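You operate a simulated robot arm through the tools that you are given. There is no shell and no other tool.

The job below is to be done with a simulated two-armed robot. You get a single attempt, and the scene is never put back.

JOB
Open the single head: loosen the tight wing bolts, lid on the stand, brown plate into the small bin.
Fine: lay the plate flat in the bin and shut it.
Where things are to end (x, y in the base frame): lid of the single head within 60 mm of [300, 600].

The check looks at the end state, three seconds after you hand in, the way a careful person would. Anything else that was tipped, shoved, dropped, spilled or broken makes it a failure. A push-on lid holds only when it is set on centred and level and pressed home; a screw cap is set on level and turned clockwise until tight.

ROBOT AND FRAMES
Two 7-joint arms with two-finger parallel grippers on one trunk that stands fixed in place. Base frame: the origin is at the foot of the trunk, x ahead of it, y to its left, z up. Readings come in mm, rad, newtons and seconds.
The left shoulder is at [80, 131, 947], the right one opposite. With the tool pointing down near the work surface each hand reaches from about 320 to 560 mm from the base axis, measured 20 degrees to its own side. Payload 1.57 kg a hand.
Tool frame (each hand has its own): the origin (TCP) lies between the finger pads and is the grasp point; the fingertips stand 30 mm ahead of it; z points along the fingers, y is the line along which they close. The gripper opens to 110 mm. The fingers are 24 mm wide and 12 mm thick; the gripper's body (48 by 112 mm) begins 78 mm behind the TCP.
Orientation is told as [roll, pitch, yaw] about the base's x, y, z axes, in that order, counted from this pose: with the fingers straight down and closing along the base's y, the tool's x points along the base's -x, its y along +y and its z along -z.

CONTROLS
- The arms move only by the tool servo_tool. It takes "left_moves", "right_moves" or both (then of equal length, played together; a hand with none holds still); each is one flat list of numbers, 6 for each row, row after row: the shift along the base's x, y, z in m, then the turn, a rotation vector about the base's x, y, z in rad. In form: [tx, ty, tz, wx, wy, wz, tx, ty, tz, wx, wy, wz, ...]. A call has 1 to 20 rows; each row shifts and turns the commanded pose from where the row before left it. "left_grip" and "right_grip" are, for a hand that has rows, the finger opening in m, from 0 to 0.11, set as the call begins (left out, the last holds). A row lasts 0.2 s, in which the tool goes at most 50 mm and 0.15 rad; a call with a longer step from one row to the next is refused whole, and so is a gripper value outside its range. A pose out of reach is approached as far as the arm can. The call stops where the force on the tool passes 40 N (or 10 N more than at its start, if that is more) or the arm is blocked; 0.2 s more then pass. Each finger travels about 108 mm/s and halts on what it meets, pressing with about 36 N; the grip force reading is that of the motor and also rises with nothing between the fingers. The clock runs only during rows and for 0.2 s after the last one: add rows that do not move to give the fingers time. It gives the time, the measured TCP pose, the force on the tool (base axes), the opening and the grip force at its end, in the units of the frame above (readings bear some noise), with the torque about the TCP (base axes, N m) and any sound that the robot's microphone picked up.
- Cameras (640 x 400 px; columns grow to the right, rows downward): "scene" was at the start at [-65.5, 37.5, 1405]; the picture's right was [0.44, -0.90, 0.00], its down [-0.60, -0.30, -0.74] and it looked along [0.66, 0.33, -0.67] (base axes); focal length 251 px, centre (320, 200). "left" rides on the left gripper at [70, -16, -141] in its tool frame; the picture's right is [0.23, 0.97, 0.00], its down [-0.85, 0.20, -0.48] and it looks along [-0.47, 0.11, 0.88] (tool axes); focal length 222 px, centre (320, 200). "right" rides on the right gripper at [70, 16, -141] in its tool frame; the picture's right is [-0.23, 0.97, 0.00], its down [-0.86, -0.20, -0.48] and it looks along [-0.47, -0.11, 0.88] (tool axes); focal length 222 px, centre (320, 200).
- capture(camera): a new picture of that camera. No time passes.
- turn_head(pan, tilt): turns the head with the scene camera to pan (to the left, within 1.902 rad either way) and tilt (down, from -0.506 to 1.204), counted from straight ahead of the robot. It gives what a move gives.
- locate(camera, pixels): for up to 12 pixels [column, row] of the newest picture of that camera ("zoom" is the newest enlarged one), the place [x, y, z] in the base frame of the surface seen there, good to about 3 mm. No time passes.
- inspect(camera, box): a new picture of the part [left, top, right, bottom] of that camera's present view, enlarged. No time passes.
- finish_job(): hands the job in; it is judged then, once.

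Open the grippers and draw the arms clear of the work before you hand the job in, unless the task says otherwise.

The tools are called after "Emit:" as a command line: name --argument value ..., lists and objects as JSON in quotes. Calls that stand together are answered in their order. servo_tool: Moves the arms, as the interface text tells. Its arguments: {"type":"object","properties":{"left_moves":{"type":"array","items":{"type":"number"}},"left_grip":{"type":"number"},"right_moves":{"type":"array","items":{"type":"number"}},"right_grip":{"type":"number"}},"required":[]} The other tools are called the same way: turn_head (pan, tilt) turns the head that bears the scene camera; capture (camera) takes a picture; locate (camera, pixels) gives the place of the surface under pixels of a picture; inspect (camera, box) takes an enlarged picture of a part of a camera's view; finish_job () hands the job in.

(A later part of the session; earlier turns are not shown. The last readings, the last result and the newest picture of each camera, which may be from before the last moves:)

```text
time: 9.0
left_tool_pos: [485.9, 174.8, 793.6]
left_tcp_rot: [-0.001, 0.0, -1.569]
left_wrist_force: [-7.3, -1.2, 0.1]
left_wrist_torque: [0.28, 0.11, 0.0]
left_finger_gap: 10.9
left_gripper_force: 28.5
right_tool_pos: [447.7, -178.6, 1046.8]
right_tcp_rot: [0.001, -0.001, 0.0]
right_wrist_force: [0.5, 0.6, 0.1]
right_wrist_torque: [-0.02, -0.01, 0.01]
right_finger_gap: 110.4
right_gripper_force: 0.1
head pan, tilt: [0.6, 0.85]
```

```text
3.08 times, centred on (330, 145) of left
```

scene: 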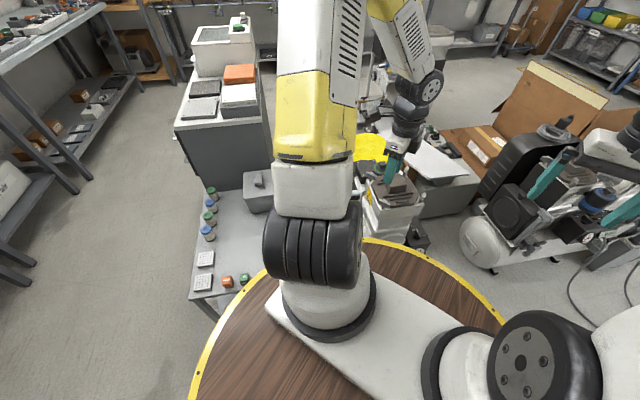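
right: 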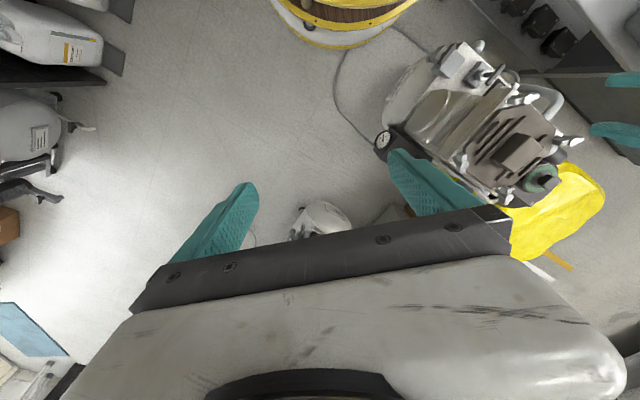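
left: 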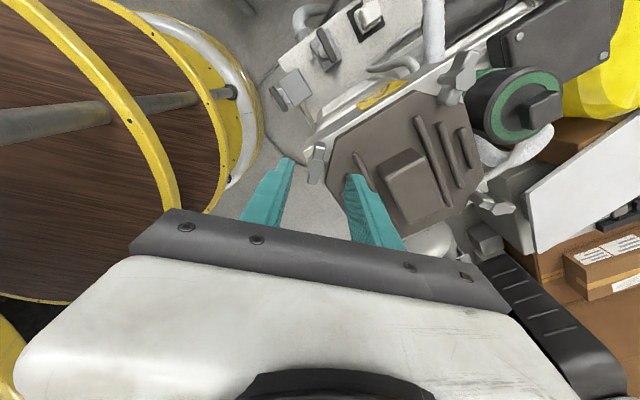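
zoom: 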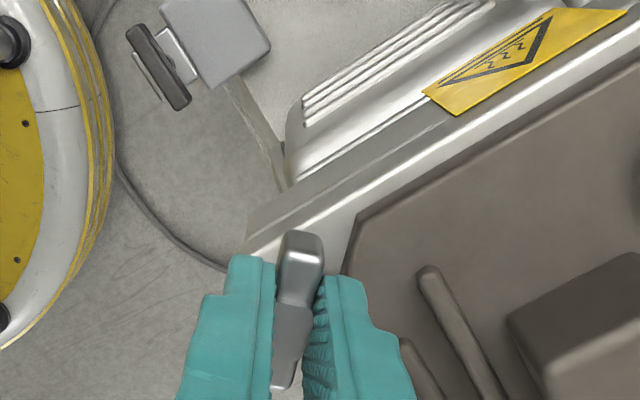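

The fingers hold the wings with a 10.9 mm gap. I turn counterclockwise a little (0.4 rad) and read the torque.

Emit:
servo_tool --left_moves '[-0.0005, 0, 0, 0, 0, 0.1, -0.0005, 0, 0, 0, 0, 0.1, -0.0005, 0, 0, 0, 0, 0.1, 0, 0, 0, 0, 0, 0.1]'

Emit:
inspect --camera "left" --box '[250, 80, 410, 210]'

```text
time: 10.0
left_tool_pos: [486.8, 176.6, 796.0]
left_tcp_rot: [0.0, 0.001, -1.169]
left_wrist_force: [-1.0, 1.7, -10.9]
left_wrist_torque: [0.44, 0.04, -1.26]
left_finger_gap: 19.3
left_gripper_force: 33.3
right_tool_pos: [448.2, -176.3, 1047.0]
right_tcp_rot: [0.001, 0.0, 0.001]
right_wrist_force: [-0.1, 0.1, -0.1]
right_wrist_torque: [-0.02, -0.01, 0.0]
right_finger_gap: 110.1
right_gripper_force: 0.0
head pan, tilt: [0.6, 0.85]
```

```text
3.08 times, centred on (330, 145) of left
```

zoom: 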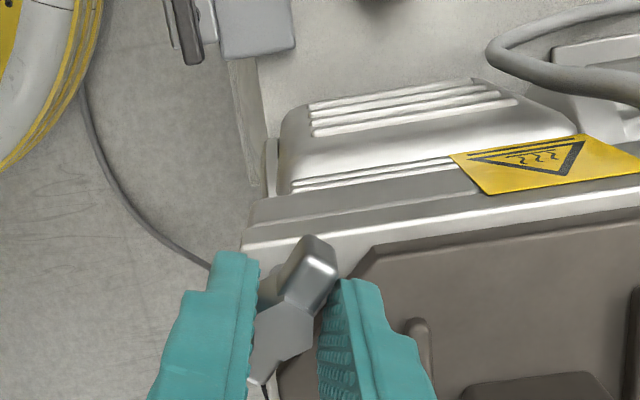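

The wings did not turn with the hand: the bolt still sits at its old angle, the gap opened to 19.3 mm and the torque reads 1.26 N m, so this bolt is tight. I keep turning a bit more so the finger edges bear further out on the wings, watching the torque.

Emit:
servo_tool --left_moves '[0, 0, 0, 0, 0, 0.08, 0, 0, 0, 0, 0, 0.08]'

Emit:
inspect --camera "left" --box '[250, 80, 410, 210]'

```text
time: 10.6
left_tool_pos: [487.4, 175.4, 795.9]
left_tcp_rot: [0.001, 0.0, -1.011]
left_wrist_force: [-3.1, -0.3, 1.0]
left_wrist_torque: [-0.1, 0.26, -1.03]
left_finger_gap: 26.7
left_gripper_force: 36.7
right_tool_pos: [448.6, -177.3, 1047.8]
right_tcp_rot: [-0.001, -0.001, -0.001]
right_wrist_force: [0.2, -0.1, 0.2]
right_wrist_torque: [-0.01, -0.01, -0.01]
right_finger_gap: 109.9
right_gripper_force: 0.1
head pan, tilt: [0.6, 0.85]
```

```text
3.08 times, centred on (330, 145) of left
```

zoom: 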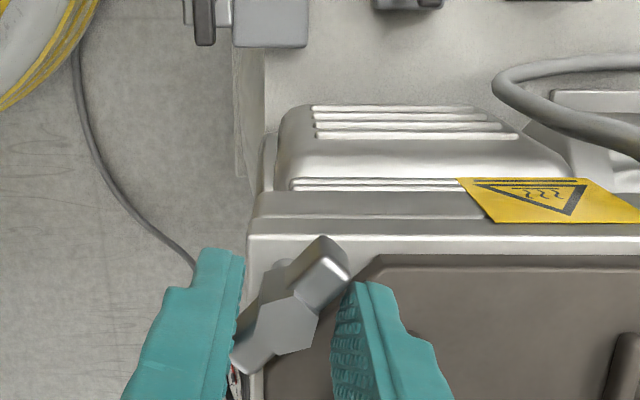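

The bolt still has not moved (gap 26.7 mm, torque 1.03 N m): either it's very tight or it already sits at its loose end stop. I turn the hand back by the same angle to re-align with the wings and see.

Emit:
servo_tool --left_moves '[0, 0, 0, 0, 0, -0.14, 0, 0, 0, 0, 0, -0.14, 0, 0, 0, 0, 0, -0.14, 0, 0, -0.001, 0, 0, -0.14, 0, 0, 0, 0, 0, 0]'

Emit:
inspect --camera "left" --box '[250, 80, 410, 210]'

```text
time: 11.8
left_tool_pos: [486.5, 174.6, 795.6]
left_tcp_rot: [0.004, -0.002, -1.572]
left_wrist_force: [-3.5, -1.4, 23.0]
left_wrist_torque: [0.17, 0.43, -0.04]
left_finger_gap: 11.1
left_gripper_force: 28.5
right_tool_pos: [447.6, -177.2, 1048.1]
right_tcp_rot: [-0.001, 0.0, 0.0]
right_wrist_force: [-0.5, 0.5, -0.8]
right_wrist_torque: [0.0, -0.02, 0.02]
right_finger_gap: 110.1
right_gripper_force: 0.0
head pan, tilt: [0.6, 0.85]
```

```text
3.08 times, centred on (330, 145) of left
```

zoom: 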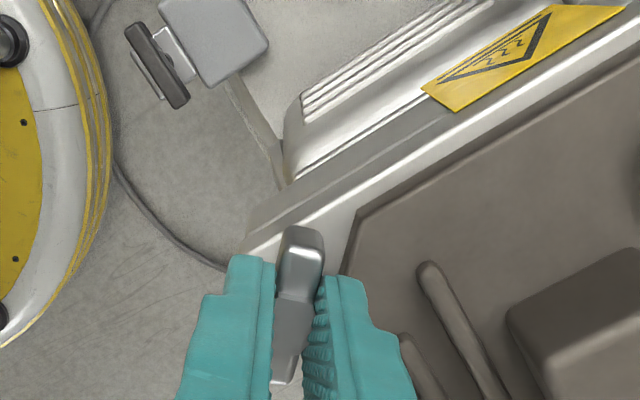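

The wings are flush with the pads again (gap 11.1). I try a small clockwise turn (-0.2 rad) to learn whether this bolt is already loose and sitting at its end.

Emit:
servo_tool --left_moves '[0, 0, 0.001, 0, 0, -0.1, 0, 0, 0.001, 0, 0, -0.1]'

Emit:
inspect --camera "left" --box '[250, 80, 410, 210]'

```text
time: 12.4
left_tool_pos: [486.4, 174.1, 795.6]
left_tcp_rot: [-0.002, -0.002, -1.772]
left_wrist_force: [6.1, -2.8, -20.7]
left_wrist_torque: [-0.43, -0.12, 0.01]
left_finger_gap: 10.8
left_gripper_force: 28.6
right_tool_pos: [449.8, -177.7, 1046.7]
right_tcp_rot: [0.001, -0.001, 0.001]
right_wrist_force: [0.0, 0.3, 0.7]
right_wrist_torque: [0.05, -0.01, 0.01]
right_finger_gap: 110.1
right_gripper_force: 0.1
head pan, tilt: [0.6, 0.85]
```

```text
3.08 times, centred on (330, 145) of left
```

zoom: 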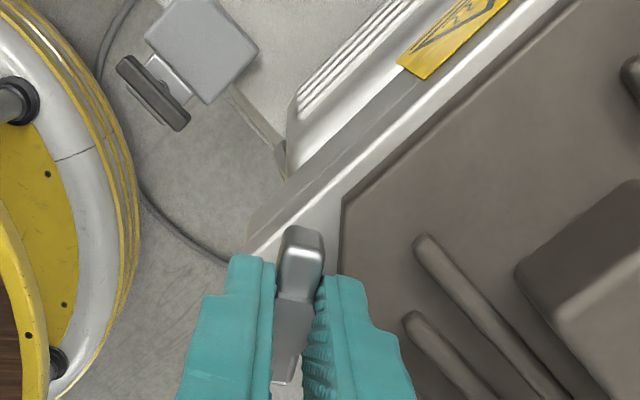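

The bolt turned clockwise freely with the hand (torque 0.01, gap 10.8), so it is already loose and was at its open stop. I turn it back to where it was and let go.

Emit:
servo_tool --left_moves '[0, 0, -0.0005, 0, 0, 0.1, 0, 0, -0.0005, 0, 0, 0.1, 0, 0, 0, 0, 0, 0]'

Emit:
servo_tool --left_moves '[0, 0, 0, 0, 0, 0, 0, 0, 0, 0, 0, 0, 0, 0, 0.02, 0, 0, 0, 0, 0, 0.04, 0, 0, 0, 0, 0, 0.04, 0, 0, 0]' --left_grip 0.044

Emit:
inspect --camera "left" --box '[250, 50, 570, 250]'

Emit:
inspect --camera "scene" --box '[350, 150, 450, 240]'

```text
time: 13.2
left_tool_pos: [486.6, 173.8, 795.0]
left_tcp_rot: [0.0, 0.0, -1.567]
left_wrist_force: [5.9, -3.1, -10.6]
left_wrist_torque: [-0.25, -0.17, -0.02]
left_finger_gap: 11.2
left_gripper_force: 28.4
right_tool_pos: [448.7, -176.4, 1047.1]
right_tcp_rot: [-0.001, 0.0, 0.001]
right_wrist_force: [0.5, 0.3, -0.5]
right_wrist_torque: [0.0, 0.0, -0.02]
right_finger_gap: 110.0
right_gripper_force: 0.0
head pan, tilt: [0.6, 0.85]
```

```text
time: 14.4
left_tool_pos: [489.5, 176.1, 898.2]
left_tcp_rot: [-0.002, 0.001, -1.57]
left_wrist_force: [0.5, -0.6, -0.6]
left_wrist_torque: [0.01, -0.01, -0.05]
left_finger_gap: 44.1
left_gripper_force: 0.1
right_tool_pos: [449.2, -178.0, 1046.6]
right_tcp_rot: [-0.001, 0.0, -0.001]
right_wrist_force: [0.2, 0.7, -0.2]
right_wrist_torque: [-0.02, 0.0, -0.01]
right_finger_gap: 109.8
right_gripper_force: 0.0
head pan, tilt: [0.6, 0.85]
```

```text
2.00 times, centred on (410, 150) of left
```

zoom: 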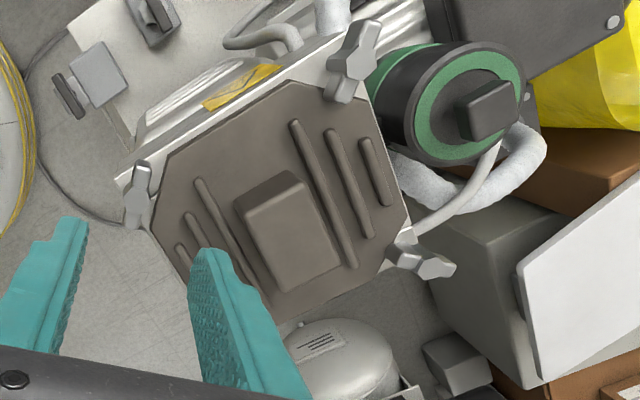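

```text
4.44 times, centred on (400, 195) of scene
```

zoom: 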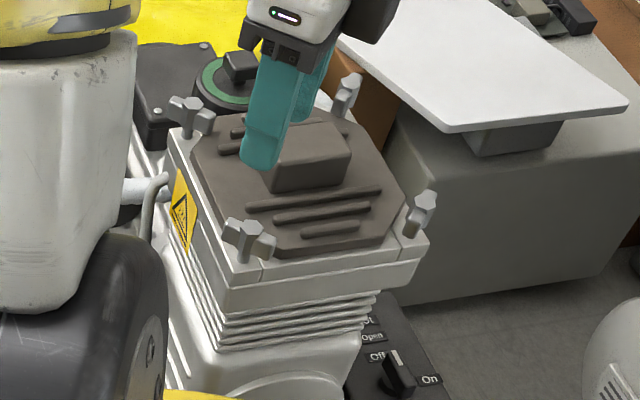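

Bolt wings at (350,65) and (430,262) in the zoom are the other-state bolts. I locate the bolts and the green-ring unit next to them before approaching.

Emit:
inspect --camera "left" --box '[250, 50, 570, 250]'

Emit:
locate --camera "zoom" --pixels '[[352, 62], [365, 38], [340, 88], [430, 262], [405, 257], [445, 267], [405, 100], [425, 60], [490, 100], [380, 85], [425, 145], [137, 195]]'

Emit:
inspect --camera "left" --box '[250, 50, 570, 250]'

Emit:
locate --camera "zoom" --pixels '[[240, 205], [298, 175], [335, 265], [272, 290], [285, 230], [265, 205], [310, 260], [158, 200], [290, 82], [410, 225], [285, 315], [385, 130]]'

```text
2.00 times, centred on (410, 150) of left
```

zoom: 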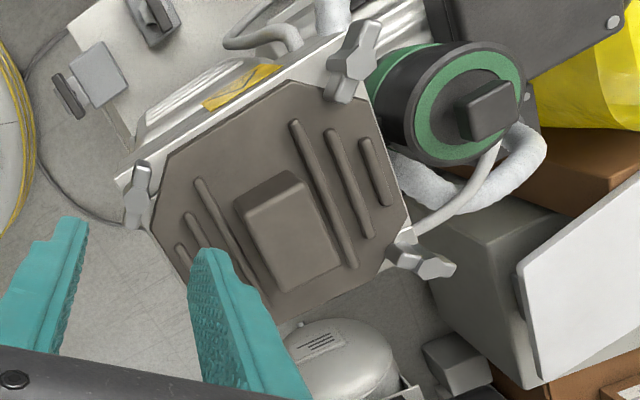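

```text
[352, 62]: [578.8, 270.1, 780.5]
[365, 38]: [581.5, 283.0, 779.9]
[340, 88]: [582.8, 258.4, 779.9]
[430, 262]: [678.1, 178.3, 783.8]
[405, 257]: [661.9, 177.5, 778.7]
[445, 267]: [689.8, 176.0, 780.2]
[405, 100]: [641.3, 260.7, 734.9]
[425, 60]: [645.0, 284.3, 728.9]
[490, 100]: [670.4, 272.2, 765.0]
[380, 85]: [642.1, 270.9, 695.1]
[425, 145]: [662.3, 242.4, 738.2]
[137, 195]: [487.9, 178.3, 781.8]
```

```text
2.00 times, centred on (410, 150) of left
```

zoom: 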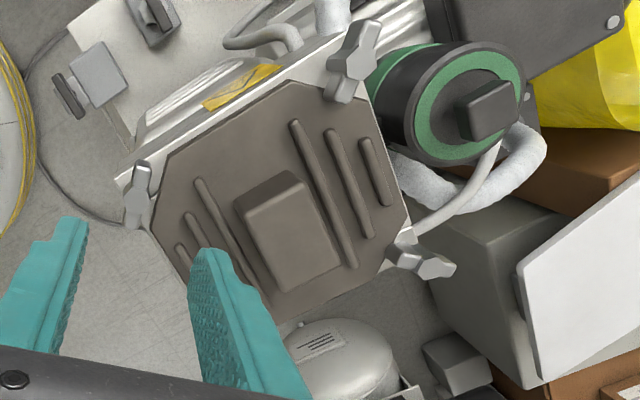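

```text
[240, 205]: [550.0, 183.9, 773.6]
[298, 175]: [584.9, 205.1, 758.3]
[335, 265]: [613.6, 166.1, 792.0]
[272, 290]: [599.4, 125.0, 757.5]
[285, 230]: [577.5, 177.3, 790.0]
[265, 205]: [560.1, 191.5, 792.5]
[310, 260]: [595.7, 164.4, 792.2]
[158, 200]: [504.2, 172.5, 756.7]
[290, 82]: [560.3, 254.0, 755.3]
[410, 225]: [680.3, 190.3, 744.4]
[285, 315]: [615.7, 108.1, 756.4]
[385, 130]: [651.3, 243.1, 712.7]
```

The second bolt's centre is (582,270.5), its wings along y; the green ring unit is lower (z≈735, knob 765 at x≥650). I move above it and descend partway.

Emit:
servo_tool --left_moves '[0.023, 0.0236, 0, 0, 0, 0, 0.023, 0.0236, 0, 0, 0, 0, 0.023, 0.0236, 0, 0, 0, 0, 0.023, 0.0236, 0, 0, 0, 0, 0, 0, -0.034, 0, 0, 0, 0, 0, -0.034, 0, 0, 0, 0, 0, 0, 0, 0, 0]'

Emit:
inspect --camera "left" --box '[250, 80, 410, 210]'

Emit:
inspect --camera "scene" --box '[350, 140, 450, 230]'

```text
time: 16.0
left_tool_pos: [578.7, 267.3, 827.5]
left_tcp_rot: [-0.001, 0.001, -1.57]
left_wrist_force: [0.6, 0.5, 0.4]
left_wrist_torque: [-0.02, 0.05, 0.01]
left_finger_gap: 43.8
left_gripper_force: 0.0
right_tool_pos: [449.2, -176.4, 1048.6]
right_tcp_rot: [-0.001, 0.0, 0.001]
right_wrist_force: [0.6, 0.4, 0.2]
right_wrist_torque: [0.02, 0.01, -0.02]
right_finger_gap: 110.3
right_gripper_force: 0.1
head pan, tilt: [0.6, 0.85]
```

```text
3.08 times, centred on (330, 145) of left
```

zoom: 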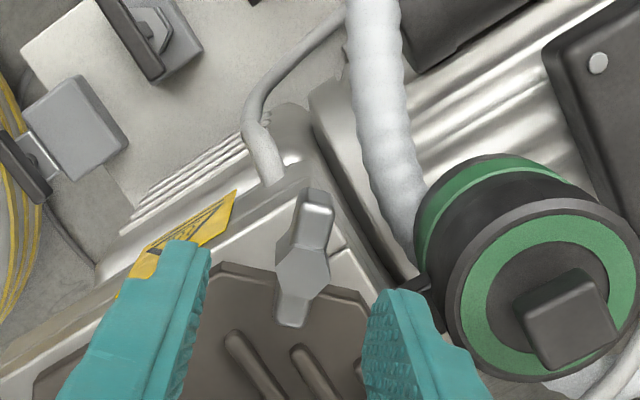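

```text
4.44 times, centred on (400, 185) of scene
```

zoom: 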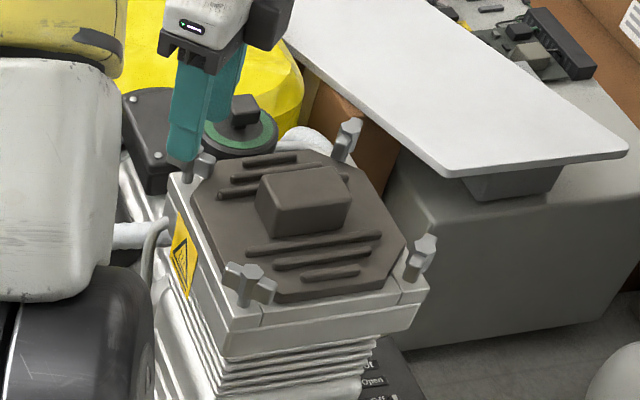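

The bolt is between the fingers at zoom (305,260). I shift 3 mm in x and y, descend to z≈794, and close.

Emit:
servo_tool --left_moves '[0.0015, 0.0015, -0.012, 0, 0, 0, 0.0015, 0.0015, -0.012, 0, 0, 0, 0, 0, -0.009, 0, 0, 0, 0, 0, 0, 0, 0, 0]'

Emit:
servo_tool --left_moves '[0, 0, 0, 0, 0, 0, 0, 0, 0, 0, 0, 0, 0, 0, 0, 0, 0, 0]' --left_grip 0.0

Emit:
inspect --camera "left" --box '[250, 80, 410, 210]'

```text
time: 17.0
left_tool_pos: [580.9, 271.5, 795.4]
left_tcp_rot: [0.001, 0.002, -1.571]
left_wrist_force: [0.3, 0.2, -0.2]
left_wrist_torque: [0.02, -0.01, -0.01]
left_finger_gap: 44.1
left_gripper_force: 0.0
right_tool_pos: [448.4, -176.9, 1047.4]
right_tcp_rot: [0.0, 0.0, 0.0]
right_wrist_force: [-0.2, -0.6, -0.4]
right_wrist_torque: [-0.01, 0.01, 0.03]
right_finger_gap: 110.0
right_gripper_force: 0.1
head pan, tilt: [0.6, 0.85]
```

```text
time: 17.8
left_tool_pos: [582.5, 272.4, 795.0]
left_tcp_rot: [0.004, -0.001, -1.572]
left_wrist_force: [14.9, 1.8, -3.8]
left_wrist_torque: [-0.17, -0.25, 0.03]
left_finger_gap: 10.9
left_gripper_force: 28.6
right_tool_pos: [448.1, -177.4, 1046.6]
right_tcp_rot: [0.0, 0.0, -0.001]
right_wrist_force: [-0.5, 0.1, -0.9]
right_wrist_torque: [-0.01, -0.01, 0.03]
right_finger_gap: 110.0
right_gripper_force: 0.2
head pan, tilt: [0.6, 0.85]
```

```text
3.08 times, centred on (330, 145) of left
```

zoom: 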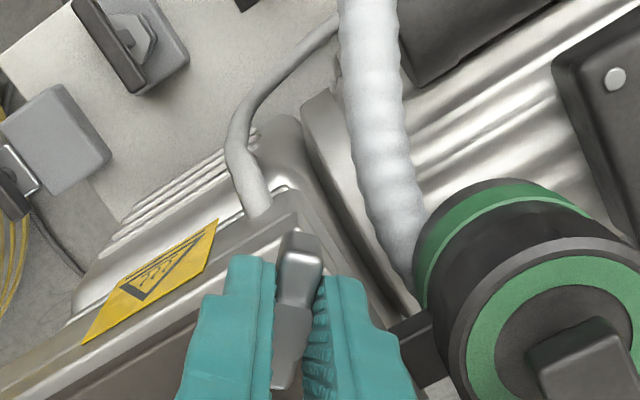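

The wings are gripped (gap 10.9). I turn counterclockwise 0.2 rad with a +2 mm x relief and read the torque.

Emit:
servo_tool --left_moves '[0.002, 0, 0, 0, 0, 0.05, 0, 0, 0, 0, 0, 0.075, 0, 0, 0, 0, 0, 0.075]'

Emit:
inspect --camera "left" --box '[250, 80, 410, 210]'

```text
time: 18.6
left_tool_pos: [582.6, 272.4, 796.4]
left_tcp_rot: [0.001, -0.002, -1.37]
left_wrist_force: [-0.8, -5.8, 19.1]
left_wrist_torque: [0.26, 0.12, -0.03]
left_finger_gap: 10.9
left_gripper_force: 28.3
right_tool_pos: [447.7, -178.7, 1047.3]
right_tcp_rot: [-0.001, 0.0, 0.0]
right_wrist_force: [0.4, -0.3, 0.0]
right_wrist_torque: [-0.02, 0.0, 0.0]
right_finger_gap: 109.9
right_gripper_force: 0.0
head pan, tilt: [0.6, 0.85]
```

```text
3.08 times, centred on (330, 145) of left
```

zoom: 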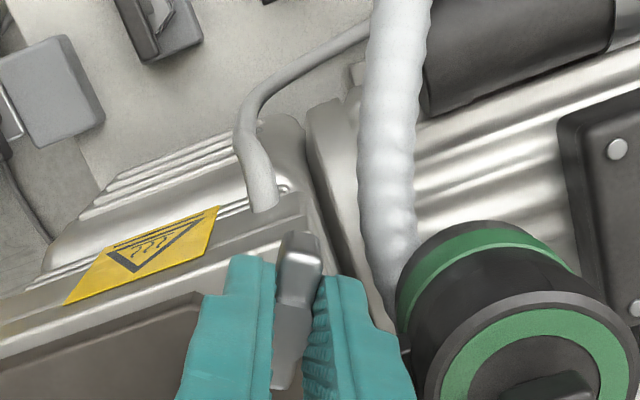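

The second bolt turns with the hand with almost no torque, while the vertical force is +19 N, so the bolt seems to be climbing. I continue counterclockwise with a slight upward follow.

Emit:
servo_tool --left_moves '[0, 0, 0.001, 0, 0, 0.1, 0, 0, 0.0007, 0, 0, 0.1, 0, 0, 0.0005, 0, 0, 0.1]'

Emit:
inspect --camera "left" --box '[250, 80, 410, 210]'

```text
time: 19.4
left_tool_pos: [581.2, 272.1, 795.5]
left_tcp_rot: [-0.005, 0.002, -1.069]
left_wrist_force: [-0.2, -13.5, -20.0]
left_wrist_torque: [-0.19, -0.23, -0.03]
left_finger_gap: 10.8
left_gripper_force: 28.3
right_tool_pos: [448.9, -178.5, 1047.4]
right_tcp_rot: [0.001, -0.001, 0.0]
right_wrist_force: [-1.4, -0.2, -0.4]
right_wrist_torque: [0.05, 0.01, -0.01]
right_finger_gap: 110.1
right_gripper_force: 0.1
head pan, tilt: [0.6, 0.85]
```

```text
3.08 times, centred on (330, 145) of left
```

zoom: 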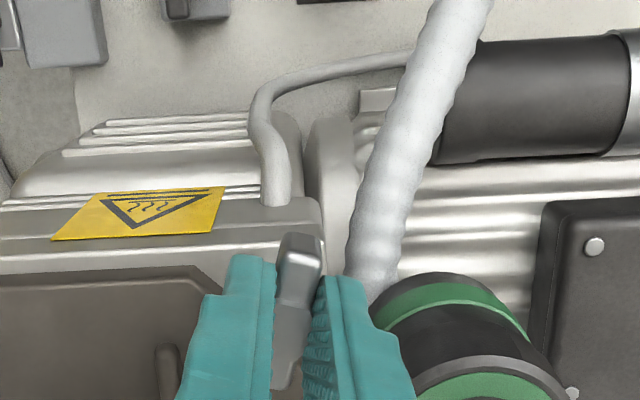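

The height stays near 795.5 with the force now -20 N, so the bolt does not climb; it's just arm tracking offset. I continue turning with small relief shifts.

Emit:
servo_tool --left_moves '[0, -0.0005, -0.0005, 0, 0, 0.1, 0, -0.0005, -0.0005, 0, 0, 0.1, 0, 0, 0, 0, 0, 0.1, 0, 0, 0, 0, 0, 0.1]'

Emit:
inspect --camera "left" --box '[250, 80, 410, 210]'

```text
time: 20.4
left_tool_pos: [581.6, 271.8, 797.2]
left_tcp_rot: [-0.002, 0.003, -0.67]
left_wrist_force: [-26.2, -14.1, 5.4]
left_wrist_torque: [-0.14, 0.73, -0.09]
left_finger_gap: 11.1
left_gripper_force: 29.0
right_tool_pos: [447.4, -178.3, 1048.1]
right_tcp_rot: [-0.001, 0.0, 0.001]
right_wrist_force: [0.6, -0.4, 0.3]
right_wrist_torque: [0.0, 0.03, 0.01]
right_finger_gap: 109.8
right_gripper_force: 0.0
head pan, tilt: [0.6, 0.85]
```

```text
3.08 times, centred on (330, 145) of left
```

zoom: 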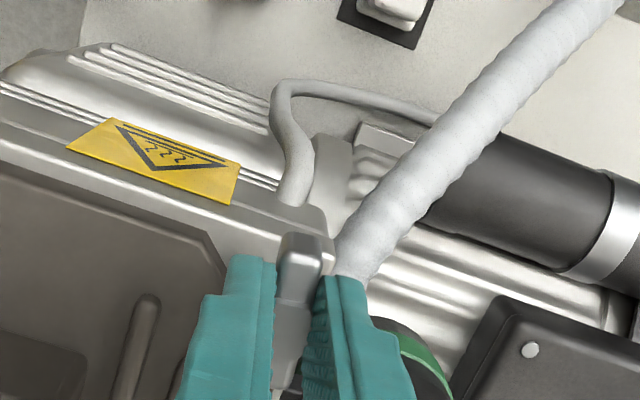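

The bolt keeps following (0.9 rad so far). Side forces -26/-14 N show the hand is off the bolt axis by a couple of mm, so I relieve that and continue turning.

Emit:
servo_tool --left_moves '[-0.0015, -0.0007, 0, 0, 0, 0.06, -0.001, -0.0005, 0, 0, 0, 0.1, 0, 0, 0, 0, 0, 0.1, 0, 0, 0, 0, 0, 0.1]'

Emit:
inspect --camera "left" --box '[250, 80, 410, 210]'

```text
time: 21.4
left_tool_pos: [580.6, 270.3, 797.0]
left_tcp_rot: [0.0, 0.004, -0.31]
left_wrist_force: [-18.2, -13.9, 1.1]
left_wrist_torque: [-0.29, 0.54, -0.08]
left_finger_gap: 10.9
left_gripper_force: 28.0
right_tool_pos: [448.5, -178.9, 1047.6]
right_tcp_rot: [-0.001, -0.001, 0.001]
right_wrist_force: [-0.5, -0.2, -0.6]
right_wrist_torque: [0.03, -0.01, 0.02]
right_finger_gap: 109.9
right_gripper_force: 0.1
head pan, tilt: [0.6, 0.85]
```

```text
3.08 times, centred on (330, 145) of left
```

zoom: 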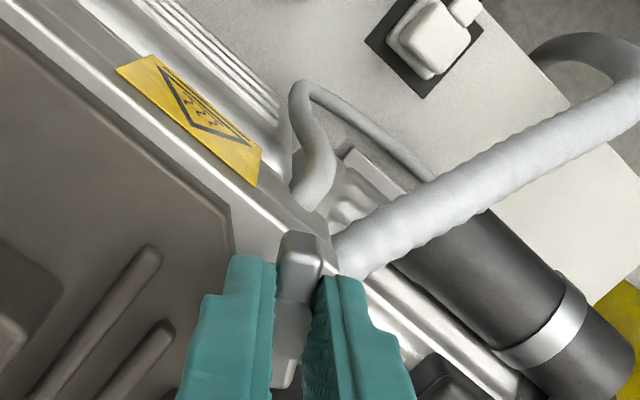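

Turned 1.26 rad in all and still free. I continue with more relief, watching for the end stop.

Emit:
servo_tool --left_moves '[-0.001, -0.001, 0, 0, 0, 0.08, -0.0005, 0, 0, 0, 0, 0.08, 0, 0, 0, 0, 0, 0.08, 0, 0, 0, 0, 0, 0.08, 0, 0, 0, 0, 0, 0.08]'

Emit:
inspect --camera "left" --box '[250, 80, 410, 210]'

```text
time: 22.6
left_tool_pos: [579.9, 269.5, 796.8]
left_tcp_rot: [0.0, -0.001, 0.089]
left_wrist_force: [-8.9, -10.2, 11.5]
left_wrist_torque: [-0.37, 0.15, -0.79]
left_finger_gap: 11.6
left_gripper_force: 28.9
right_tool_pos: [447.2, -177.1, 1046.6]
right_tcp_rot: [0.0, 0.001, -0.002]
right_wrist_force: [-0.1, -0.3, 0.4]
right_wrist_torque: [-0.01, -0.01, 0.01]
right_finger_gap: 110.0
right_gripper_force: 0.0
head pan, tilt: [0.6, 0.85]
```

```text
3.08 times, centred on (330, 145) of left
```

zoom: 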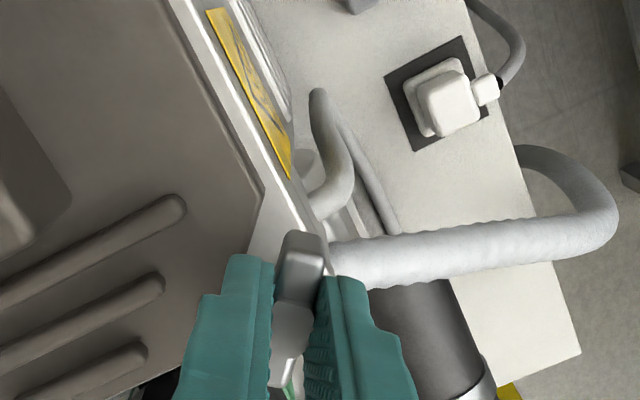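

The torque rose to -0.79 N m at about 95° of turn with the wings now along x: the end stop, so this bolt is fully loosened. I relax, open, and rise.

Emit:
servo_tool --left_moves '[0, 0, 0, 0, 0, -0.06, 0, 0, 0, 0, 0, 0]'

Emit:
servo_tool --left_moves '[0, 0, 0, 0, 0, 0, 0, 0, 0, 0, 0, 0, 0, 0, 0.02, 0, 0, 0, 0, 0, 0.04, 0, 0, 0, 0, 0, 0.04, 0, 0, 0]' --left_grip 0.044

Emit:
inspect --camera "right" --box '[440, 80, 600, 210]'

Emit:
capture --camera "left"

```text
time: 23.2
left_tool_pos: [581.5, 268.6, 796.9]
left_tcp_rot: [0.0, -0.003, 0.03]
left_wrist_force: [-2.5, -8.0, 10.1]
left_wrist_torque: [-0.39, -0.03, -0.48]
left_finger_gap: 10.9
left_gripper_force: 28.9
right_tool_pos: [449.5, -176.9, 1046.6]
right_tcp_rot: [0.0, 0.001, -0.002]
right_wrist_force: [0.4, 0.5, 0.3]
right_wrist_torque: [0.0, -0.03, -0.01]
right_finger_gap: 110.0
right_gripper_force: 0.1
head pan, tilt: [0.6, 0.85]
```

```text
time: 24.4
left_tool_pos: [578.6, 270.3, 894.7]
left_tcp_rot: [0.0, -0.001, 0.029]
left_wrist_force: [0.1, -0.7, -0.5]
left_wrist_torque: [-0.03, 0.04, -0.01]
left_finger_gap: 43.9
left_gripper_force: 0.0
right_tool_pos: [448.4, -178.1, 1047.2]
right_tcp_rot: [-0.001, -0.001, 0.0]
right_wrist_force: [0.6, 0.1, 0.2]
right_wrist_torque: [-0.01, 0.05, -0.02]
right_finger_gap: 109.9
right_gripper_force: 0.0
head pan, tilt: [0.6, 0.85]
```

```text
3.08 times, centred on (520, 145) of right
```

zoom: 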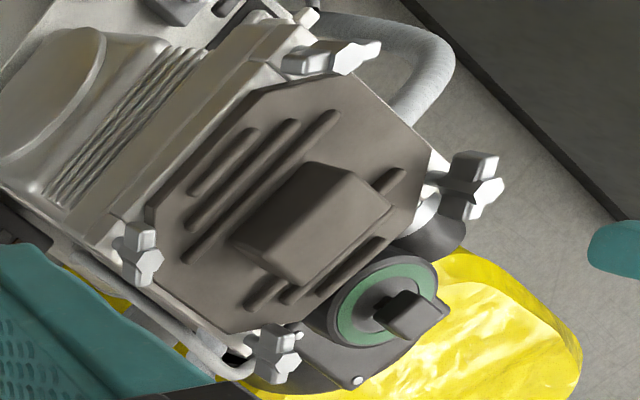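

```text
taken
```

left: 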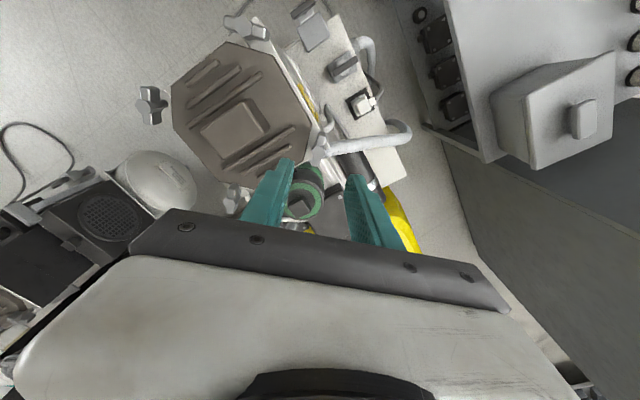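

Bolt 2's wings now lie along x. Next is the far bolt at (679,175), wings along x, so the present yaw ≈0 fits; I move above it and partway down.

Emit:
servo_tool --left_moves '[0.0251, -0.0238, 0, 0, 0, -0.015, 0.0251, -0.0238, 0, 0, 0, -0.015, 0.0251, -0.0238, 0, 0, 0, -0.015, 0.0251, -0.0238, 0, 0, 0, -0.015, 0, 0, -0.03, 0, 0, 0, 0, 0, -0.03, 0, 0, 0, 0, 0, 0, 0, 0, 0]'

Emit:
inspect --camera "left" --box '[250, 80, 410, 210]'

Emit:
capture --camera "scene"

Emit:
inspect --camera "right" --box '[440, 80, 600, 210]'

```text
time: 26.0
left_tool_pos: [678.3, 176.6, 832.9]
left_tcp_rot: [0.0, 0.0, -0.029]
left_wrist_force: [0.3, 0.2, -0.4]
left_wrist_torque: [-0.01, 0.01, 0.0]
left_finger_gap: 43.8
left_gripper_force: 0.0
right_tool_pos: [447.7, -177.3, 1047.2]
right_tcp_rot: [-0.001, 0.0, 0.0]
right_wrist_force: [0.6, 0.2, -0.2]
right_wrist_torque: [-0.02, 0.0, 0.03]
right_finger_gap: 109.8
right_gripper_force: 0.1
head pan, tilt: [0.6, 0.85]
```

```text
3.08 times, centred on (330, 145) of left
```

zoom: 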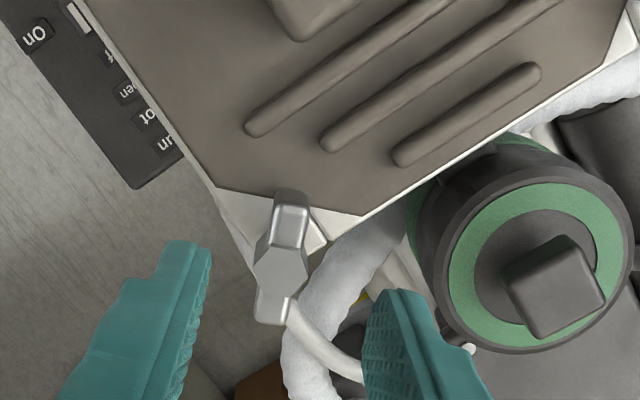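

```text
taken
```

scene: 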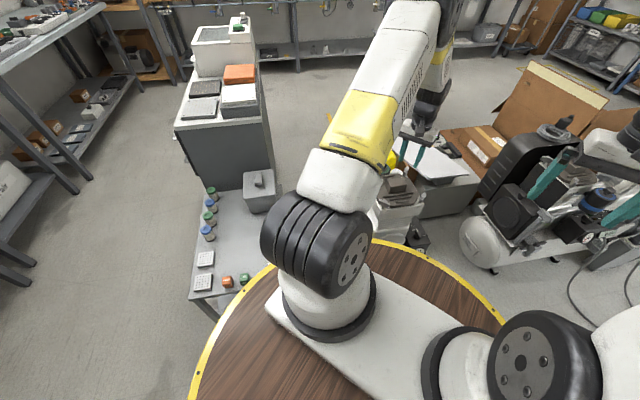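

```text
3.08 times, centred on (520, 145) of right
```

zoom: 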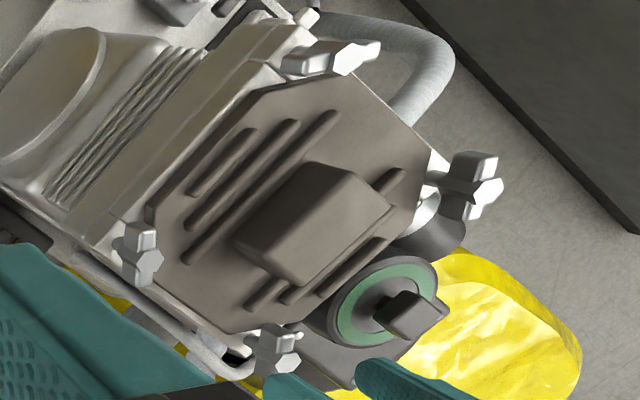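

The far bolt's wings sit between the fingers at zoom (282,260). I go down 38 mm and close.

Emit:
servo_tool --left_moves '[0, -0.001, -0.014, 0, 0, 0, 0, 0, -0.014, 0, 0, 0, 0, 0, -0.01, 0, 0, 0, 0, 0, 0, 0, 0, 0]'

Emit:
servo_tool --left_moves '[0, 0, 0, 0, 0, 0, 0, 0, 0, 0, 0, 0, 0, 0, 0, 0, 0, 0]' --left_grip 0.0

Emit:
inspect --camera "left" --box '[250, 80, 410, 210]'

```text
time: 27.0
left_tool_pos: [681.3, 175.3, 797.1]
left_tcp_rot: [0.001, 0.0, -0.029]
left_wrist_force: [0.0, 0.4, 0.3]
left_wrist_torque: [-0.02, -0.02, 0.03]
left_finger_gap: 44.2
left_gripper_force: 0.2
right_tool_pos: [448.5, -176.5, 1046.7]
right_tcp_rot: [0.0, -0.001, 0.0]
right_wrist_force: [0.2, 0.1, 0.2]
right_wrist_torque: [0.01, 0.0, -0.02]
right_finger_gap: 110.0
right_gripper_force: 0.0
head pan, tilt: [0.6, 0.85]
```

```text
time: 27.8
left_tool_pos: [679.8, 174.1, 796.3]
left_tcp_rot: [0.0, 0.001, -0.03]
left_wrist_force: [-0.8, -7.5, -3.2]
left_wrist_torque: [0.02, -0.25, 0.45]
left_finger_gap: 10.7
left_gripper_force: 28.4
right_tool_pos: [447.9, -177.4, 1046.5]
right_tcp_rot: [0.0, 0.001, 0.0]
right_wrist_force: [0.2, 0.4, 0.1]
right_wrist_torque: [0.01, 0.0, 0.01]
right_finger_gap: 110.2
right_gripper_force: 0.1
head pan, tilt: [0.6, 0.85]
```

```text
3.08 times, centred on (330, 145) of left
```

zoom: 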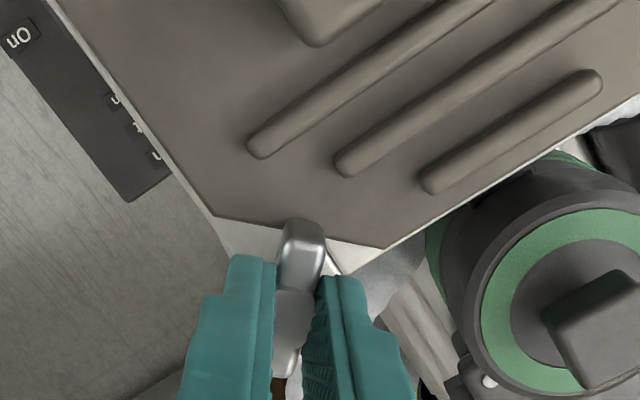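

The wings are held (gap 10.7). I turn counterclockwise 0.3 rad and check that it follows.

Emit:
servo_tool --left_moves '[0, -0.0005, 0, 0, 0, 0.1, 0, 0, 0, 0, 0, 0.1, 0, 0, 0, 0, 0, 0.1]'

Emit:
inspect --camera "left" --box '[250, 80, 410, 210]'

```text
time: 28.6
left_tool_pos: [680.3, 173.9, 796.7]
left_tcp_rot: [0.001, 0.0, 0.27]
left_wrist_force: [3.4, -7.3, -14.7]
left_wrist_torque: [0.02, -0.74, 0.0]
left_finger_gap: 10.9
left_gripper_force: 28.6
right_tool_pos: [449.6, -177.7, 1047.1]
right_tcp_rot: [0.001, 0.001, 0.0]
right_wrist_force: [0.3, 0.5, -0.2]
right_wrist_torque: [0.02, 0.02, 0.0]
right_finger_gap: 110.1
right_gripper_force: 0.1
head pan, tilt: [0.6, 0.85]
```

```text
3.08 times, centred on (330, 145) of left
```

zoom: 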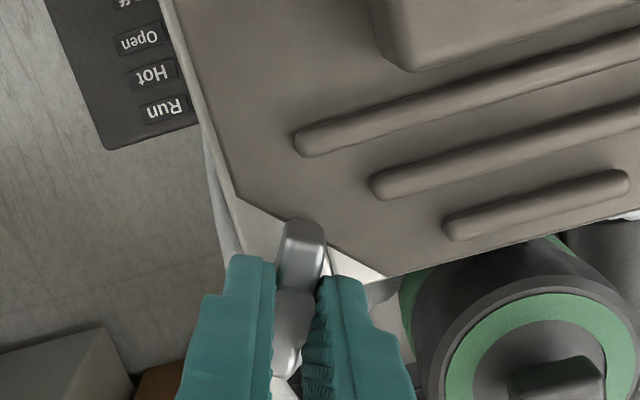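

The bolt follows freely. I continue counterclockwise in a longer stretch toward the end stop.

Emit:
servo_tool --left_moves '[0, -0.0005, -0.0005, 0, 0, 0.1, 0, 0, -0.0005, 0, 0, 0.1, 0, 0, 0, 0, 0, 0.1, 0, 0, 0, 0, 0, 0.1, 0, 0, 0, 0, 0, 0.1]'

Emit:
inspect --camera "left" --box '[250, 80, 410, 210]'

```text
time: 29.8
left_tool_pos: [680.5, 174.4, 796.8]
left_tcp_rot: [0.001, -0.001, 0.77]
left_wrist_force: [3.4, 0.0, -17.3]
left_wrist_torque: [0.29, -0.52, -0.01]
left_finger_gap: 10.8
left_gripper_force: 28.4
right_tool_pos: [448.8, -178.2, 1047.7]
right_tcp_rot: [0.0, -0.001, -0.001]
right_wrist_force: [0.1, 0.0, -0.1]
right_wrist_torque: [0.02, -0.01, -0.01]
right_finger_gap: 110.2
right_gripper_force: 0.0
head pan, tilt: [0.6, 0.85]
```

```text
3.08 times, centred on (330, 145) of left
```

zoom: 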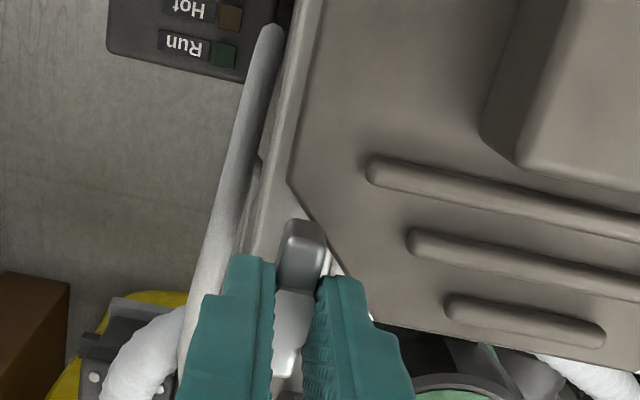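

The lamps beside Hot and Run are dark, as they should be. I keep turning the bolt.

Emit:
servo_tool --left_moves '[0, 0, -0.0005, 0, 0, 0.1, 0, 0, -0.0005, 0, 0, 0.1, 0, 0, 0, 0, 0, 0.1, 0, 0, 0, 0, 0, 0.1, 0, 0, 0, 0, 0, 0.1]'

Emit:
inspect --camera "left" --box '[250, 80, 410, 210]'

```text
time: 31.0
left_tool_pos: [679.6, 174.1, 796.3]
left_tcp_rot: [0.002, -0.003, 1.273]
left_wrist_force: [-15.4, 7.8, 10.0]
left_wrist_torque: [0.85, 0.14, 0.01]
left_finger_gap: 10.7
left_gripper_force: 28.3
right_tool_pos: [448.2, -176.2, 1047.6]
right_tcp_rot: [0.0, 0.001, 0.0]
right_wrist_force: [0.5, 0.2, -0.2]
right_wrist_torque: [0.01, 0.01, 0.03]
right_finger_gap: 109.9
right_gripper_force: 0.1
head pan, tilt: [0.6, 0.85]
```

```text
3.08 times, centred on (330, 145) of left
```

zoom: 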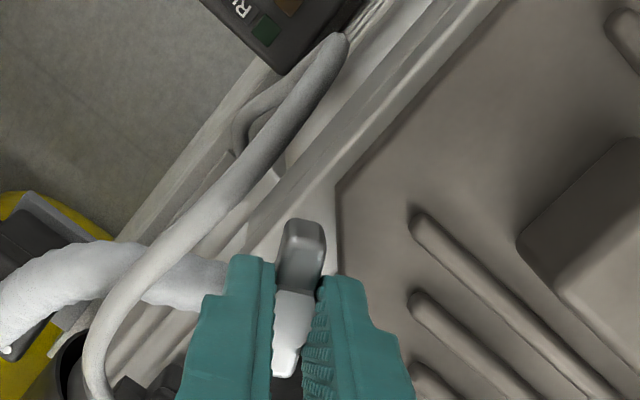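

Emit:
servo_tool --left_moves '[-0.001, 0, 0.0005, 0, 0, 0.08, 0, 0, 0, 0, 0, 0.08, 0, 0, 0, 0, 0, 0.08, 0, 0, 0, 0, 0, 0.08]'

Emit:
inspect --camera "left" --box '[250, 80, 410, 210]'

```text
time: 32.0
left_tool_pos: [678.7, 173.2, 796.8]
left_tcp_rot: [0.002, -0.002, 1.592]
left_wrist_force: [-9.3, 18.3, 10.5]
left_wrist_torque: [0.31, 0.24, -0.33]
left_finger_gap: 10.7
left_gripper_force: 29.1
right_tool_pos: [447.7, -176.8, 1047.2]
right_tcp_rot: [0.0, 0.0, 0.0]
right_wrist_force: [0.3, -1.0, 0.1]
right_wrist_torque: [-0.01, 0.02, 0.01]
right_finger_gap: 110.0
right_gripper_force: 0.0
head pan, tilt: [0.6, 0.85]
```

```text
3.08 times, centred on (330, 145) of left
```

zoom: 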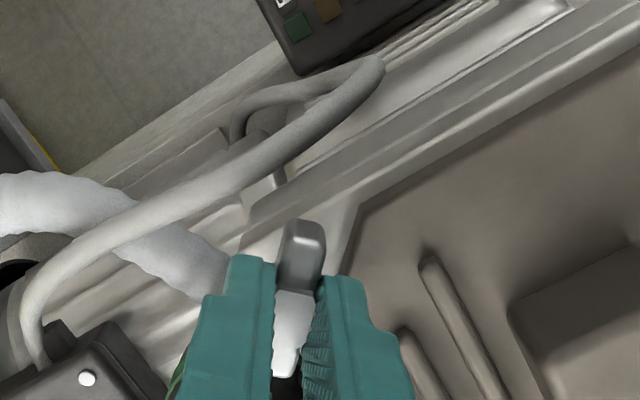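

Torque begins to rise (-0.33 N m) at 1.62 rad of turn. I add 0.06 rad to confirm the stop, then ease back.

Emit:
servo_tool --left_moves '[0, 0.001, 0, 0, 0, 0.06]'

Emit:
servo_tool --left_moves '[0, 0, 0, 0, 0, -0.07, 0, 0, 0, 0, 0, 0]'

Emit:
servo_tool --left_moves '[0, 0, 0, 0, 0, 0, 0, 0, 0, 0, 0, 0, 0, 0, 0.02, 0, 0, 0, 0, 0, 0.04, 0, 0, 0, 0, 0, 0.04, 0, 0, 0]' --left_grip 0.044

Emit:
capture --camera "left"

Emit:
inspect --camera "right" --box '[440, 80, 600, 210]'

```text
time: 32.4
left_tool_pos: [679.0, 173.0, 797.8]
left_tcp_rot: [0.0, -0.002, 1.649]
left_wrist_force: [-7.3, 16.2, 7.0]
left_wrist_torque: [0.86, 0.17, -0.76]
left_finger_gap: 11.5
left_gripper_force: 29.1
right_tool_pos: [447.3, -176.5, 1047.7]
right_tcp_rot: [-0.001, 0.001, -0.001]
right_wrist_force: [0.5, 0.7, -0.9]
right_wrist_torque: [-0.02, 0.01, -0.04]
right_finger_gap: 110.2
right_gripper_force: 0.1
head pan, tilt: [0.6, 0.85]
```

```text
time: 33.0
left_tool_pos: [679.8, 173.7, 797.4]
left_tcp_rot: [0.001, 0.0, 1.582]
left_wrist_force: [-2.5, 16.4, 1.5]
left_wrist_torque: [0.05, 0.0, -0.1]
left_finger_gap: 10.7
left_gripper_force: 28.5
right_tool_pos: [448.6, -177.2, 1046.9]
right_tcp_rot: [0.001, 0.0, 0.0]
right_wrist_force: [0.2, -0.6, -0.1]
right_wrist_torque: [-0.03, 0.02, -0.01]
right_finger_gap: 109.9
right_gripper_force: 0.1
head pan, tilt: [0.6, 0.85]
```

```text
time: 34.2
left_tool_pos: [677.8, 173.1, 897.1]
left_tcp_rot: [-0.001, 0.0, 1.58]
left_wrist_force: [-0.3, 0.1, 0.0]
left_wrist_torque: [0.02, -0.01, 0.02]
left_finger_gap: 44.0
left_gripper_force: 0.0
right_tool_pos: [449.1, -176.3, 1047.6]
right_tcp_rot: [0.0, -0.002, 0.0]
right_wrist_force: [0.3, -0.1, 0.1]
right_wrist_torque: [0.02, 0.02, 0.0]
right_finger_gap: 109.9
right_gripper_force: 0.2
head pan, tilt: [0.6, 0.85]
```

```text
taken
```

left: 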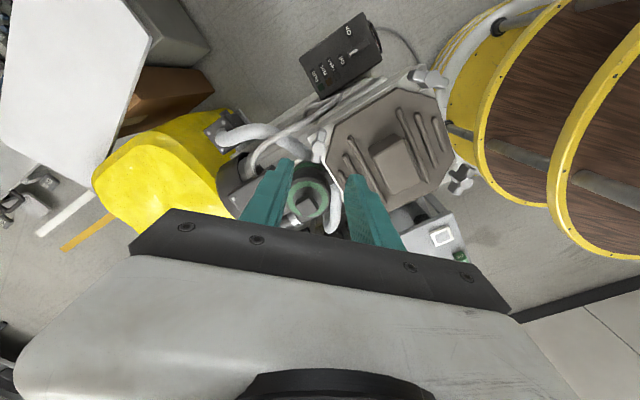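

```text
3.08 times, centred on (520, 145) of right
```

zoom: 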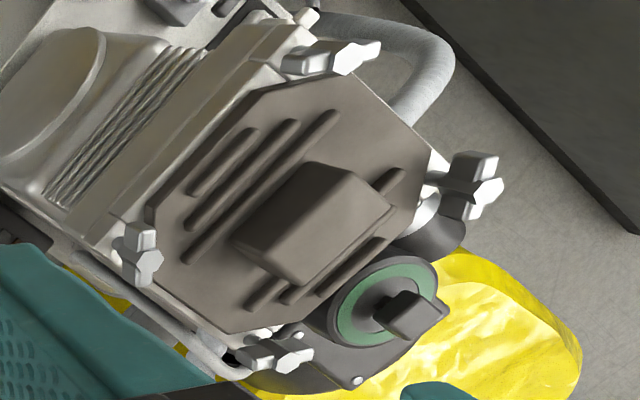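

Bolt 4's wings now lie along y (loosened). I check the remaining bolt at (584,79.5): move above it turning back to yaw 0, and partway down.

Emit:
servo_tool --left_moves '[-0.0085, -0.0085, 0, 0, 0, -0.1436, -0.0085, -0.0085, 0, 0, 0, -0.1436, -0.0085, -0.0085, 0, 0, 0, -0.1436, -0.0085, -0.0085, 0, 0, 0, -0.1436, -0.0085, -0.0085, 0, 0, 0, -0.1436, -0.0085, -0.0085, 0, 0, 0, -0.1436, -0.0085, -0.0085, 0, 0, 0, -0.1436, -0.0085, -0.0085, 0, 0, 0, -0.1436, -0.0085, -0.0085, 0, 0, 0, -0.1436, -0.0085, -0.0085, 0, 0, 0, -0.1436, -0.0085, -0.0085, 0, 0, 0, -0.1436, 0, 0, -0.03, 0, 0, 0, 0, 0, -0.03, 0, 0, 0, 0, 0, 0, 0, 0, 0]'

Emit:
inspect --camera "left" --box '[250, 80, 410, 210]'

Emit:
inspect --camera "scene" --box '[350, 130, 470, 240]'

```text
time: 37.2
left_tool_pos: [585.8, 78.5, 835.4]
left_tcp_rot: [-0.001, 0.0, 0.0]
left_wrist_force: [-0.4, -0.4, -0.1]
left_wrist_torque: [0.0, -0.01, 0.01]
left_finger_gap: 44.2
left_gripper_force: 0.1
right_tool_pos: [449.1, -177.6, 1047.5]
right_tcp_rot: [-0.001, 0.001, 0.0]
right_wrist_force: [-0.1, -0.3, -0.2]
right_wrist_torque: [-0.04, 0.01, 0.01]
right_finger_gap: 109.9
right_gripper_force: 0.1
head pan, tilt: [0.6, 0.85]
```

```text
3.08 times, centred on (330, 145) of left
```

zoom: 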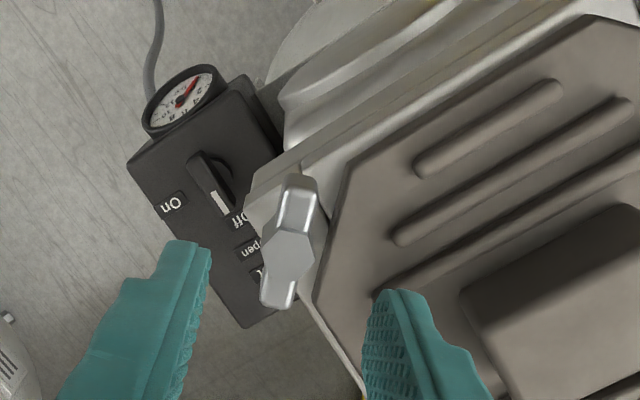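

```text
3.64 times, centred on (410, 185) of scene
```

zoom: 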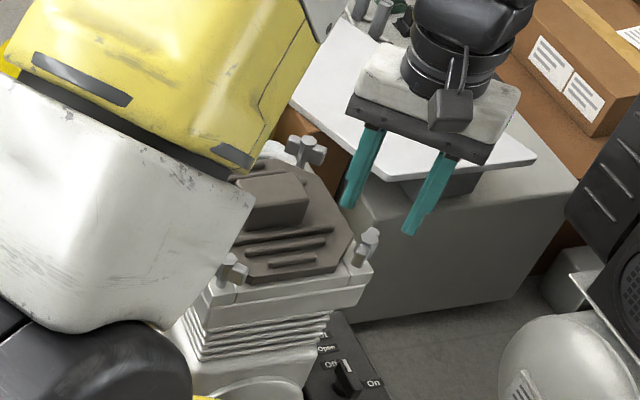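

The last bolt is between the fingers at zoom (288,250). I descend, close, and test it.

Emit:
servo_tool --left_moves '[-0.001, 0.0005, -0.014, 0, 0, -0.02, 0, 0, -0.014, 0, 0, -0.02, 0, 0, -0.011, 0, 0, 0, 0, 0, 0, 0, 0, 0]'

Emit:
servo_tool --left_moves '[0, 0, 0, 0, 0, 0, 0, 0, 0, 0, 0, 0, 0, 0, 0, 0, 0, 0]' --left_grip 0.0

Emit:
servo_tool --left_moves '[0, 0, 0, 0, 0, 0.06, 0, 0, 0, 0, 0, 0.07]'

Emit:
inspect --camera "left" --box '[250, 80, 410, 210]'

```text
time: 38.2
left_tool_pos: [585.9, 82.3, 796.8]
left_tcp_rot: [0.0, 0.0, -0.041]
left_wrist_force: [0.0, 0.3, 0.1]
left_wrist_torque: [0.0, 0.0, 0.01]
left_finger_gap: 44.0
left_gripper_force: 0.0
right_tool_pos: [449.1, -177.4, 1047.9]
right_tcp_rot: [0.0, 0.002, 0.001]
right_wrist_force: [0.2, 0.2, 0.1]
right_wrist_torque: [-0.03, -0.01, -0.04]
right_finger_gap: 110.0
right_gripper_force: 0.1
head pan, tilt: [0.6, 0.85]
```

```text
time: 39.0
left_tool_pos: [584.7, 76.7, 797.4]
left_tcp_rot: [-0.004, 0.0, -0.043]
left_wrist_force: [-3.2, -29.5, -7.9]
left_wrist_torque: [-0.6, -0.49, 0.08]
left_finger_gap: 10.8
left_gripper_force: 28.2
right_tool_pos: [447.7, -179.0, 1047.6]
right_tcp_rot: [0.0, 0.001, 0.0]
right_wrist_force: [-0.6, 0.6, -0.9]
right_wrist_torque: [0.0, 0.01, 0.01]
right_finger_gap: 110.0
right_gripper_force: 0.0
head pan, tilt: [0.6, 0.85]
```

```text
time: 39.6
left_tool_pos: [583.5, 78.2, 798.3]
left_tcp_rot: [-0.001, 0.002, 0.086]
left_wrist_force: [-3.6, -28.5, -11.0]
left_wrist_torque: [-0.47, 0.05, -0.8]
left_finger_gap: 11.4
left_gripper_force: 28.8
right_tool_pos: [448.2, -176.9, 1047.1]
right_tcp_rot: [-0.001, 0.0, 0.0]
right_wrist_force: [-0.2, -0.5, -0.1]
right_wrist_torque: [-0.01, 0.0, -0.01]
right_finger_gap: 109.9
right_gripper_force: 0.1
head pan, tilt: [0.6, 0.85]
```

```text
3.08 times, centred on (330, 145) of left
```

zoom: 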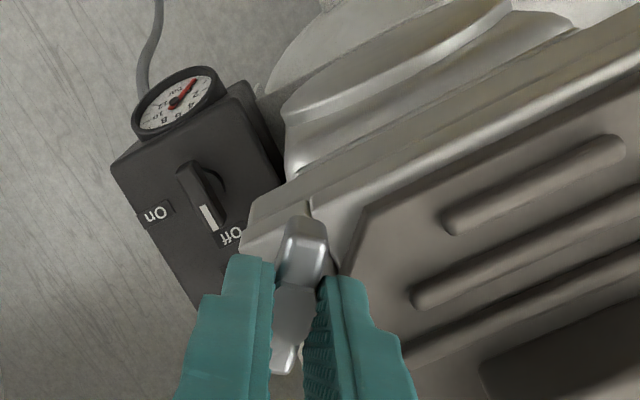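

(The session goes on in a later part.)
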